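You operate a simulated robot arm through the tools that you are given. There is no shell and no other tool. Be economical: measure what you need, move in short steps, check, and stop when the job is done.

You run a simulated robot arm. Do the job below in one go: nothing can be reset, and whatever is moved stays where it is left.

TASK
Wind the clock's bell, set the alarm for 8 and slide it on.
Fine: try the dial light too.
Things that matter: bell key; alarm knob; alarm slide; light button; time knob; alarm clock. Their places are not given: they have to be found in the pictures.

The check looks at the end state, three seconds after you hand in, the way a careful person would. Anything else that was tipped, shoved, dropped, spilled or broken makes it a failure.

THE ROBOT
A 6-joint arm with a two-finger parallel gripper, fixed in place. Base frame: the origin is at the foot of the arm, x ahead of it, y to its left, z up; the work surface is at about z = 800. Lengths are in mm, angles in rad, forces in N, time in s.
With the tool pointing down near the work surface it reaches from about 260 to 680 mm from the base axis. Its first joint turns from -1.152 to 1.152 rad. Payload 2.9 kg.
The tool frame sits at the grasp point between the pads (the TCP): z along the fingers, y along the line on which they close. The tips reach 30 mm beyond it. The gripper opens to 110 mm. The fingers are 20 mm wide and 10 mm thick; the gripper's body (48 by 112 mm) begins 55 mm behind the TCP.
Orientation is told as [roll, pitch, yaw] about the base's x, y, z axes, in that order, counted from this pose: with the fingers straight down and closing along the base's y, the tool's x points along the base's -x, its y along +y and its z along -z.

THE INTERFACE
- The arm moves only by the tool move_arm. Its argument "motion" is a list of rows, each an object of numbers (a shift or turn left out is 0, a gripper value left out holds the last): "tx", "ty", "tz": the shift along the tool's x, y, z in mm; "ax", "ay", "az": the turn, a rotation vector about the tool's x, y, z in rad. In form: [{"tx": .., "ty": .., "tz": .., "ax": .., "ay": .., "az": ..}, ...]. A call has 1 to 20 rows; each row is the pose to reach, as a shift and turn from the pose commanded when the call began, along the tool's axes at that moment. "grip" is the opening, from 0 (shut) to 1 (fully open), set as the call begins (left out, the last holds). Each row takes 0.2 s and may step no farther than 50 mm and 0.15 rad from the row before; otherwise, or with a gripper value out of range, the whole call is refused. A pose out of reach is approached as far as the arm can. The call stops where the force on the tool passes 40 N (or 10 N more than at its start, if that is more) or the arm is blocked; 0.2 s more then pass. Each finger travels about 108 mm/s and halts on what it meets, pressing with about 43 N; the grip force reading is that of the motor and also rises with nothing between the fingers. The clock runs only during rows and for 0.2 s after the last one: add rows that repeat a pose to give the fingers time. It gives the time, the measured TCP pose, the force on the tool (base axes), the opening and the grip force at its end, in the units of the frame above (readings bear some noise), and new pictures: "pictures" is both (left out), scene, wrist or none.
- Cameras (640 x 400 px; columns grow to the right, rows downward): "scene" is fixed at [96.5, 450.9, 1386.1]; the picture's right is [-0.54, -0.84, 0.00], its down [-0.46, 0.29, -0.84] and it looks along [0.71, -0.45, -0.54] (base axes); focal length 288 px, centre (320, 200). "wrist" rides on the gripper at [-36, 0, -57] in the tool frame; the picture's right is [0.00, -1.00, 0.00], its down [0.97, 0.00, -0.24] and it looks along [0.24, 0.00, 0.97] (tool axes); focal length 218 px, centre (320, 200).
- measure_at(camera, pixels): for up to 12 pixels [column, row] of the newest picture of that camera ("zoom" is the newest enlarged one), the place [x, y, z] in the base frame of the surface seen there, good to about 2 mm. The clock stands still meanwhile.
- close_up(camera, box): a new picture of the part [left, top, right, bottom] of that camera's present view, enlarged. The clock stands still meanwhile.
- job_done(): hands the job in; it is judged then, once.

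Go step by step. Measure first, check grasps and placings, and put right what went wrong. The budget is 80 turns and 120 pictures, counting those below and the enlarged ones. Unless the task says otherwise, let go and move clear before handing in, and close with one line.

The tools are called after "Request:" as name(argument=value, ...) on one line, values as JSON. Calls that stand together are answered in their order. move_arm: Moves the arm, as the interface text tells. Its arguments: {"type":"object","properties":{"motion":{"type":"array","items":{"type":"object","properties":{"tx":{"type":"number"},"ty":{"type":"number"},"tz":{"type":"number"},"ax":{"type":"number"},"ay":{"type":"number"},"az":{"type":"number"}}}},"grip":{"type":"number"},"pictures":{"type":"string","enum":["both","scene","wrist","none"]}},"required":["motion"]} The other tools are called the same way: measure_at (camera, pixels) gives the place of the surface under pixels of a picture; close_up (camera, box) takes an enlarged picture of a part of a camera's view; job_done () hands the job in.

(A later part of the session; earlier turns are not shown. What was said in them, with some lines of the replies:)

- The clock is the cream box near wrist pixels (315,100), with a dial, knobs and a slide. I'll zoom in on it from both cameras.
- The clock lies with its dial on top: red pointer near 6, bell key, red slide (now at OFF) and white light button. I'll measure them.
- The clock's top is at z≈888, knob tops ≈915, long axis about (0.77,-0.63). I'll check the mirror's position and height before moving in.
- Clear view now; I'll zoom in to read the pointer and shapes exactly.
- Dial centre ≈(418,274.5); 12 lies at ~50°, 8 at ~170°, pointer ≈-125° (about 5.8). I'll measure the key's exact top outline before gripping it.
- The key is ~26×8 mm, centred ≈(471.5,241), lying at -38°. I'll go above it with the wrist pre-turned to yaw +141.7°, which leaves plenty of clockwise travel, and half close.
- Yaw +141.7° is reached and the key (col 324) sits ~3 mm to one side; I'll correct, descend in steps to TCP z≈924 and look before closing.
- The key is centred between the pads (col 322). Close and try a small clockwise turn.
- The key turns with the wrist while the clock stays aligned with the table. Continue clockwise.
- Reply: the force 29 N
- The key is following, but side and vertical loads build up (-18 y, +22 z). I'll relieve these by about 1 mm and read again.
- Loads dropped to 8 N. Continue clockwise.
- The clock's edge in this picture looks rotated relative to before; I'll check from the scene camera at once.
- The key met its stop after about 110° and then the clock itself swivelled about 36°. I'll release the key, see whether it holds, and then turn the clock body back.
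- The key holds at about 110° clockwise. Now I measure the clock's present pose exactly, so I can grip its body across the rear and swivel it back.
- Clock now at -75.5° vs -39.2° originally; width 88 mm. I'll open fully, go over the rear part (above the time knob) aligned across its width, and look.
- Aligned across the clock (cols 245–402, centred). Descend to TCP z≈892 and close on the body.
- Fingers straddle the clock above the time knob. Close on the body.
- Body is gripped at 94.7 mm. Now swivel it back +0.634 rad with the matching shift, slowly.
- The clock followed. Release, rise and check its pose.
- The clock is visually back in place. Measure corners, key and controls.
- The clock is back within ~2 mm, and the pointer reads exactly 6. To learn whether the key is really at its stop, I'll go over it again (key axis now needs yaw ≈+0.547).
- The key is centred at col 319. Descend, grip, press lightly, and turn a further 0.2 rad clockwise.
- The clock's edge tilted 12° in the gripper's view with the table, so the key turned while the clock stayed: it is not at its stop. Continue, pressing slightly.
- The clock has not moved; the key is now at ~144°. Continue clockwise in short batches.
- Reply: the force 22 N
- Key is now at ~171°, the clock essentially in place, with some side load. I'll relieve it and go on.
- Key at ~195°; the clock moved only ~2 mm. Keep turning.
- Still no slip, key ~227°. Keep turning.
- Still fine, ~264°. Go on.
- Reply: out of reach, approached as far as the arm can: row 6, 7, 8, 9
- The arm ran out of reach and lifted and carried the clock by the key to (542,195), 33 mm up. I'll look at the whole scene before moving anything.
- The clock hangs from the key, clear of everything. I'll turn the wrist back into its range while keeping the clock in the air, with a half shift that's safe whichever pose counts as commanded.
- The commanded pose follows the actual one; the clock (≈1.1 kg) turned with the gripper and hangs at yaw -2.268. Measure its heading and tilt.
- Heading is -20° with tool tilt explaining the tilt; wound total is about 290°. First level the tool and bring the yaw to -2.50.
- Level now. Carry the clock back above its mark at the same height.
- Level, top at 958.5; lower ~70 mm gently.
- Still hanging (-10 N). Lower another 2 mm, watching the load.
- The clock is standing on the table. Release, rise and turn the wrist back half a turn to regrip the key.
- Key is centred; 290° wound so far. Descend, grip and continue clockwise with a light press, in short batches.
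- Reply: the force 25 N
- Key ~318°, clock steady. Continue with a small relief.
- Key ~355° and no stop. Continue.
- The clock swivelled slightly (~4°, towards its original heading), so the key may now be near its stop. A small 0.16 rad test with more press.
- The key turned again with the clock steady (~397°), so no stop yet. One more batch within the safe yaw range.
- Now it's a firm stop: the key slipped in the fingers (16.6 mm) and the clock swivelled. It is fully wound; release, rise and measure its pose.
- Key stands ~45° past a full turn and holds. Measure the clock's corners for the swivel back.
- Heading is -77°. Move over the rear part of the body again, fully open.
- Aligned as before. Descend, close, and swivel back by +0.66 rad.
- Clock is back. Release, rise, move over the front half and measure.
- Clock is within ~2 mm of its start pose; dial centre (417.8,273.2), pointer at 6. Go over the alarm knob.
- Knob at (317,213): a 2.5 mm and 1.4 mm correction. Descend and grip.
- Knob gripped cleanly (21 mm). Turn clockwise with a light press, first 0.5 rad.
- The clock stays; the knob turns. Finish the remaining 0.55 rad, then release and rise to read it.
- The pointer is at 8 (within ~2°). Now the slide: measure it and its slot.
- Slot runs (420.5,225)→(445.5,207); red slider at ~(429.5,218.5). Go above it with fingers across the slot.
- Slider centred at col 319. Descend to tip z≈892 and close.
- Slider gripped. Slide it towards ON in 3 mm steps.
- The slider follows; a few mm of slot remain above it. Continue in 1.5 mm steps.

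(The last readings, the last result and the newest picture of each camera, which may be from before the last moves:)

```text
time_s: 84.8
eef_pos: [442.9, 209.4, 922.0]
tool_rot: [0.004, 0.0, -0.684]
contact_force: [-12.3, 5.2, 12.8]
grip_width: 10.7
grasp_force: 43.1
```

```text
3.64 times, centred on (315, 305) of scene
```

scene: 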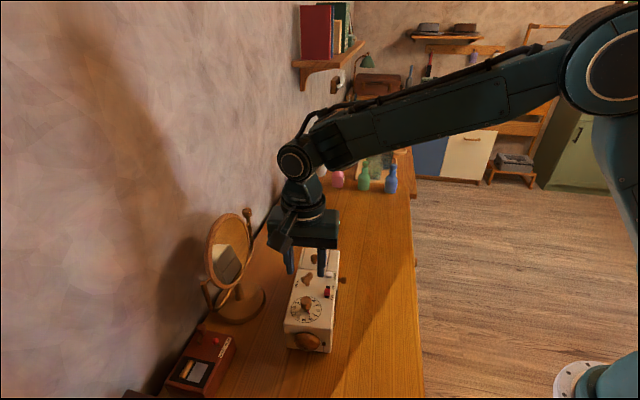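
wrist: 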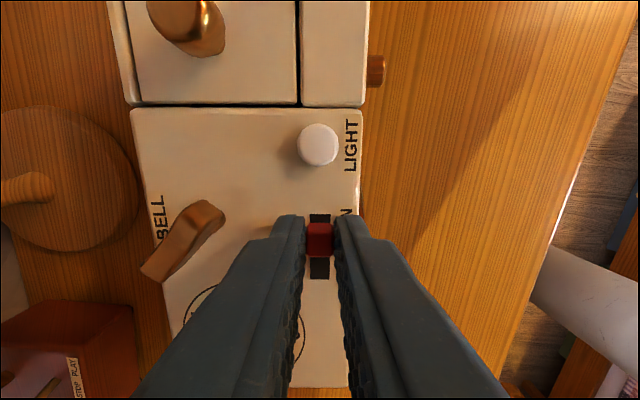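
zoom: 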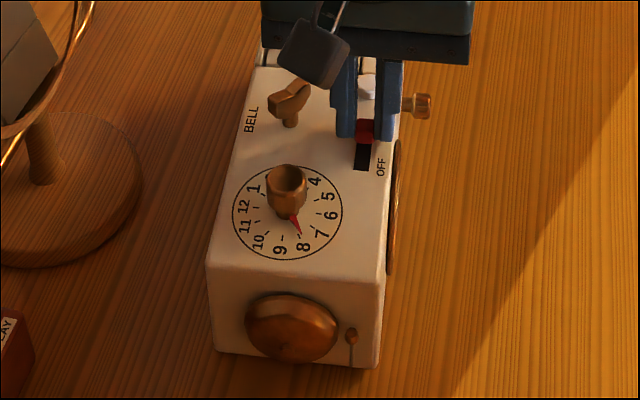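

The slider is at its end stop (12 N). Release, rise, and check it and the light button.

Request:
move_arm(motion=[{"tx": 0.7}, {"tx": 0.7}, {"tx": 0.7, "tz": -20}, {"tx": 0.7, "tz": -50}, {"tx": 0.7, "tz": -80}, {"tx": 0.7, "tz": -80}], grip=0.2, pictures="wrist")

Request:
close_up(camera="wrist", box=[230, 80, 390, 230])

```text
time_s: 86.2
eef_pos: [441.8, 212.1, 1000.7]
tool_rot: [0.003, -0.003, -0.685]
contact_force: [-0.3, 0.5, 0.1]
grip_width: 22.1
grasp_force: 0.1
```

wrist: 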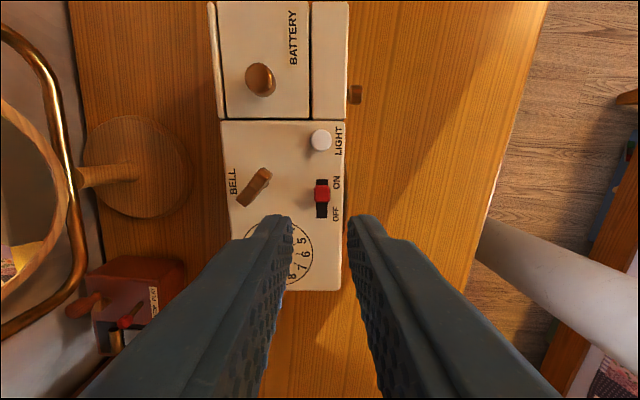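

```text
2.67 times, centred on (310, 155) of wrist
```

zoom: 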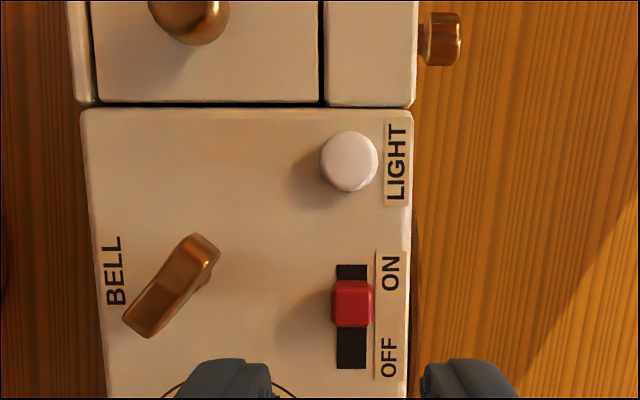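

The slider now sits at the ON end. Measure the light button.

Request:
measure_at(camera="wrist", pixels=[[321, 140], [321, 136], [321, 145], [317, 140], [325, 140], [322, 193], [225, 122], [213, 5]])

```text
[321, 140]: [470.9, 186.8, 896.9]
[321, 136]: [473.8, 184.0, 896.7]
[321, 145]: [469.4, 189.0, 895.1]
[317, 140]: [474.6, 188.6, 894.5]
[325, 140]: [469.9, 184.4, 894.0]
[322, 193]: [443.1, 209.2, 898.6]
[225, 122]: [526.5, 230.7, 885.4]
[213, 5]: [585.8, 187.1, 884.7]
```

Button centre ≈(471.5,186.8), top 896. Close the fingers and go just above it.

Request:
move_arm(motion=[{"tx": -20}, {"tx": -36.6, "ty": -0.4}, {"tx": -36.6, "ty": -0.4, "tz": 30}, {"tx": -36.6, "ty": -0.4, "tz": 55}, {"tx": -36.6, "ty": -0.4, "tz": 68}, {"tx": -36.6, "ty": -0.4, "tz": 70}], grip=0, pictures="both")

Request:
close_up(camera="scene", box=[275, 240, 365, 350])

```text
time_s: 87.6
eef_pos: [470.9, 185.5, 931.1]
tool_rot: [0.006, -0.002, -0.686]
contact_force: [0.8, 0.8, -0.3]
grip_width: 0.1
grasp_force: 38.3
```

scene: 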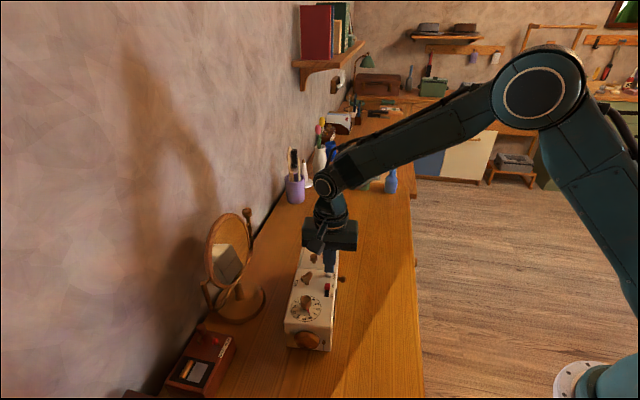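
wrist: 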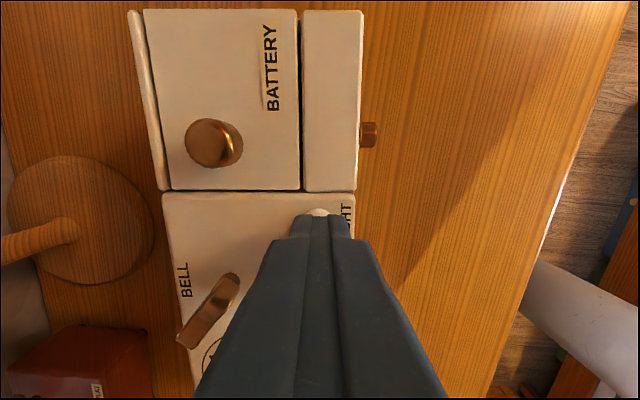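

```text
3.64 times, centred on (320, 295) of scene
```

zoom: 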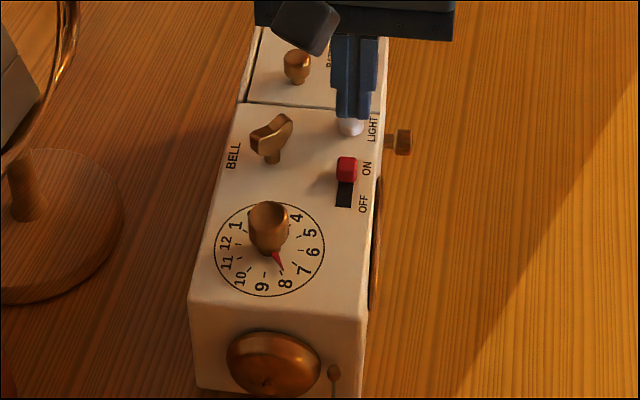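

Fingertips sit right over the button. Press down in 1.5 mm steps.

Request:
move_arm(motion=[{"tz": 2}, {"tz": 4}, {"tz": 5.5}, {"tz": 7}, {"tz": 8.5}], pictures="scene")

Request:
close_up(camera="scene", box=[275, 240, 365, 350])

```text
time_s: 88.8
eef_pos: [470.2, 187.1, 922.7]
tool_rot: [0.003, -0.002, -0.686]
contact_force: [1.1, 0.0, 1.8]
grip_width: 0.2
grasp_force: 37.6
```

scene: 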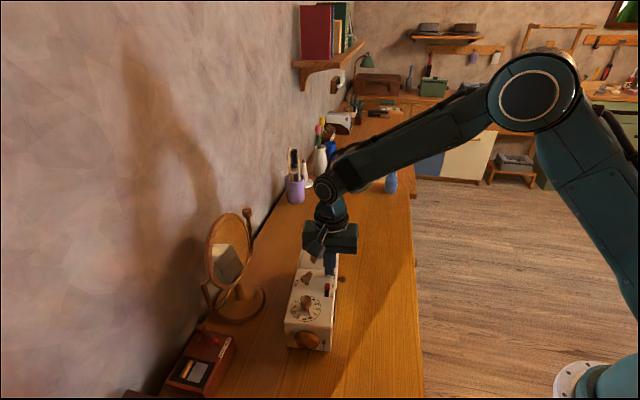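

```text
3.64 times, centred on (320, 295) of scene
```

zoom: 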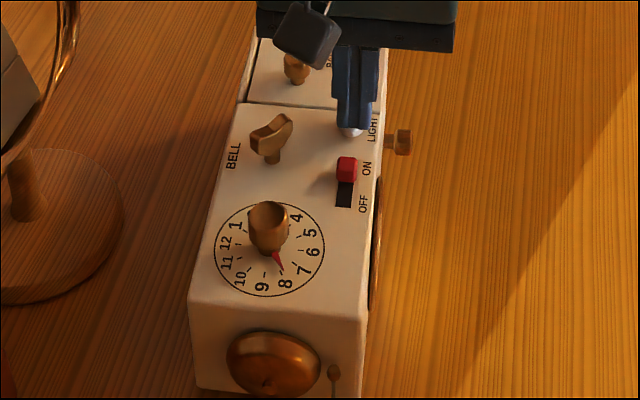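

Only 1.8 N so far, a soft spring; press up to 3 mm more until it bottoms.

Request:
move_arm(motion=[{"tz": 1}, {"tz": 2}, {"tz": 3}, {"tz": 3}], pictures="scene")

Request:
close_up(camera="scene", box=[275, 240, 365, 350])

```text
time_s: 89.8
eef_pos: [470.1, 185.0, 920.1]
tool_rot: [0.005, -0.001, -0.686]
contact_force: [-2.2, 1.7, 8.0]
grip_width: 0.1
grasp_force: 37.9
```

scene: 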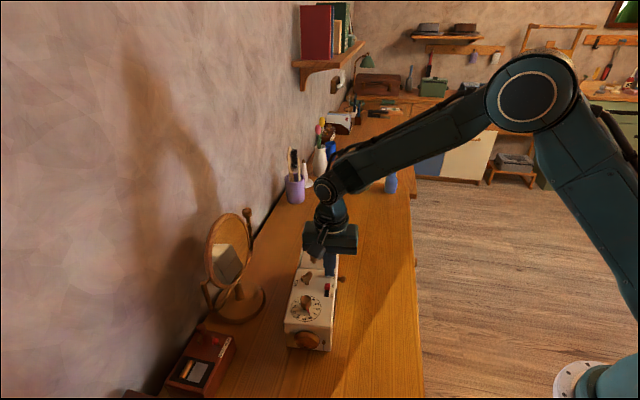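

```text
3.64 times, centred on (320, 295) of scene
```

zoom: 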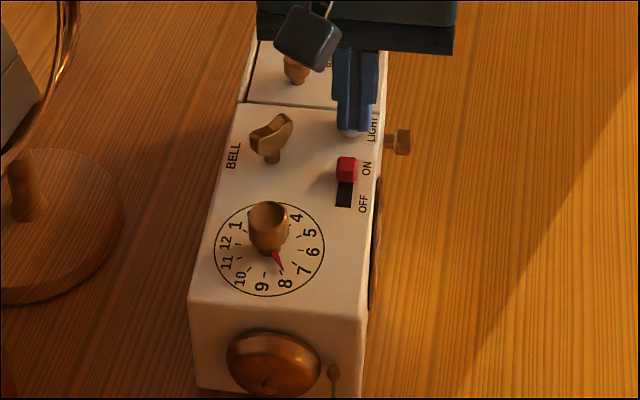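

It bottomed at 8 N. Release upward and inspect everything.

Request:
move_arm(motion=[{"tz": -20}, {"tz": -55}, {"tz": -85}, {"tx": 35, "tz": -95}, {"tx": 60, "tz": -100}, {"tx": 60, "tz": -100}], grip=0.3)

Request:
close_up(camera="scene", box=[275, 245, 365, 355])

Request:
close_up(camera="wrist", box=[230, 60, 400, 270])

```text
time_s: 91.2
eef_pos: [425.3, 223.2, 1024.8]
tool_rot: [0.003, -0.003, -0.684]
contact_force: [-0.3, 0.1, -0.1]
grip_width: 32.9
grasp_force: 0.0
```

scene: 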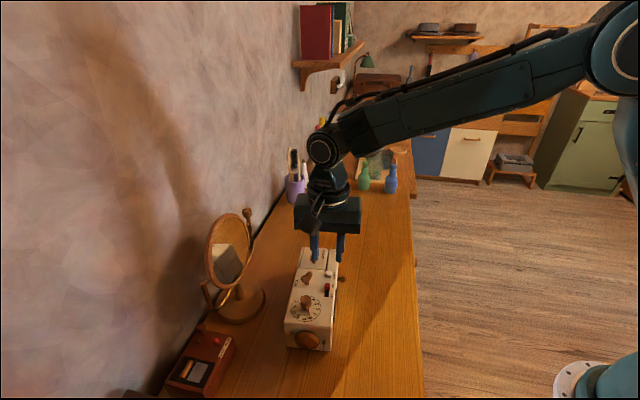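
wrist: 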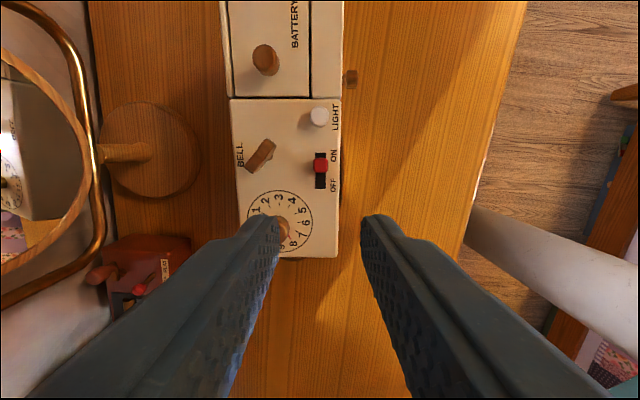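

```text
3.64 times, centred on (320, 300) of scene
```

zoom: 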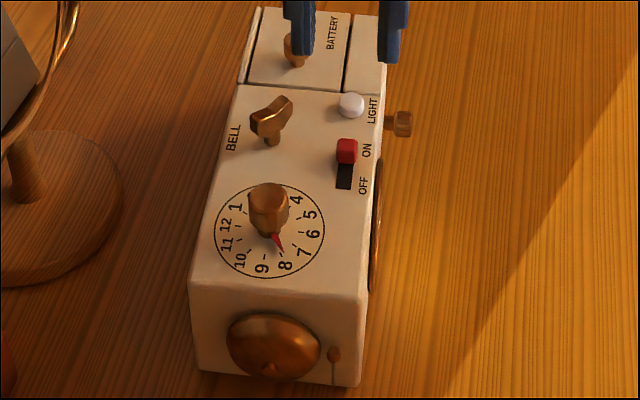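

```text
1.90 times, centred on (315, 165) of wrist
```

zoom: 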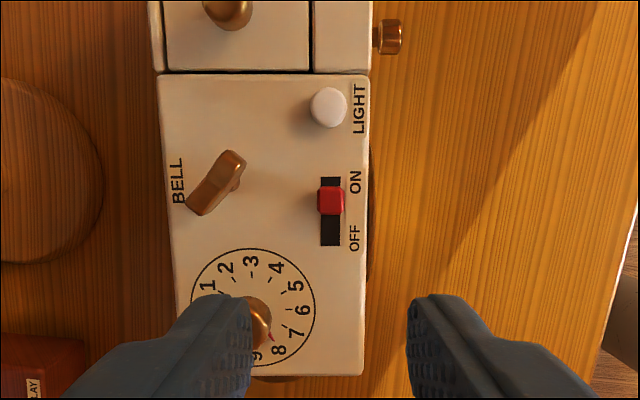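

Everything reads right: pointer on 8, slider at ON, button sprung back. Last check of clock position and other objects.

Request:
measure_at(camera="scene", pixels=[[285, 320], [332, 324], [301, 248], [329, 273], [264, 300]])

Request:
measure_at(camera="wrist", pixels=[[319, 116], [321, 164], [320, 186], [337, 255], [338, 101], [232, 101]])

```text
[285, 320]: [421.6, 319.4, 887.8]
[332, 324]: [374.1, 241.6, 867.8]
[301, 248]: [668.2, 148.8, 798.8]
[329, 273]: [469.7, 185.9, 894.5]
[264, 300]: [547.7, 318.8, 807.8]
```

```text
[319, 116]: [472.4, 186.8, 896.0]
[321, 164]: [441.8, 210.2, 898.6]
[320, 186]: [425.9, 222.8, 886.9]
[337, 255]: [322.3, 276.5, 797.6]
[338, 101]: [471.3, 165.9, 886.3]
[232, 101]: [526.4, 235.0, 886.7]
```

The clock stands within about 4 mm of its original place, the mirror base is unmoved, and the gripper is clear above, so I hand in.

Request:
job_done()

```text
The job is handed in.
```

The bell is wound to its stop, the alarm is set to 8 and the slide is at ON. I pressed the light button to its stop and it sprang back, but I couldn't see whether the dial lit. While winding, the clock swivelled twice and was once lifted off the table by its key; I set it back within about 4 mm of where it stood.
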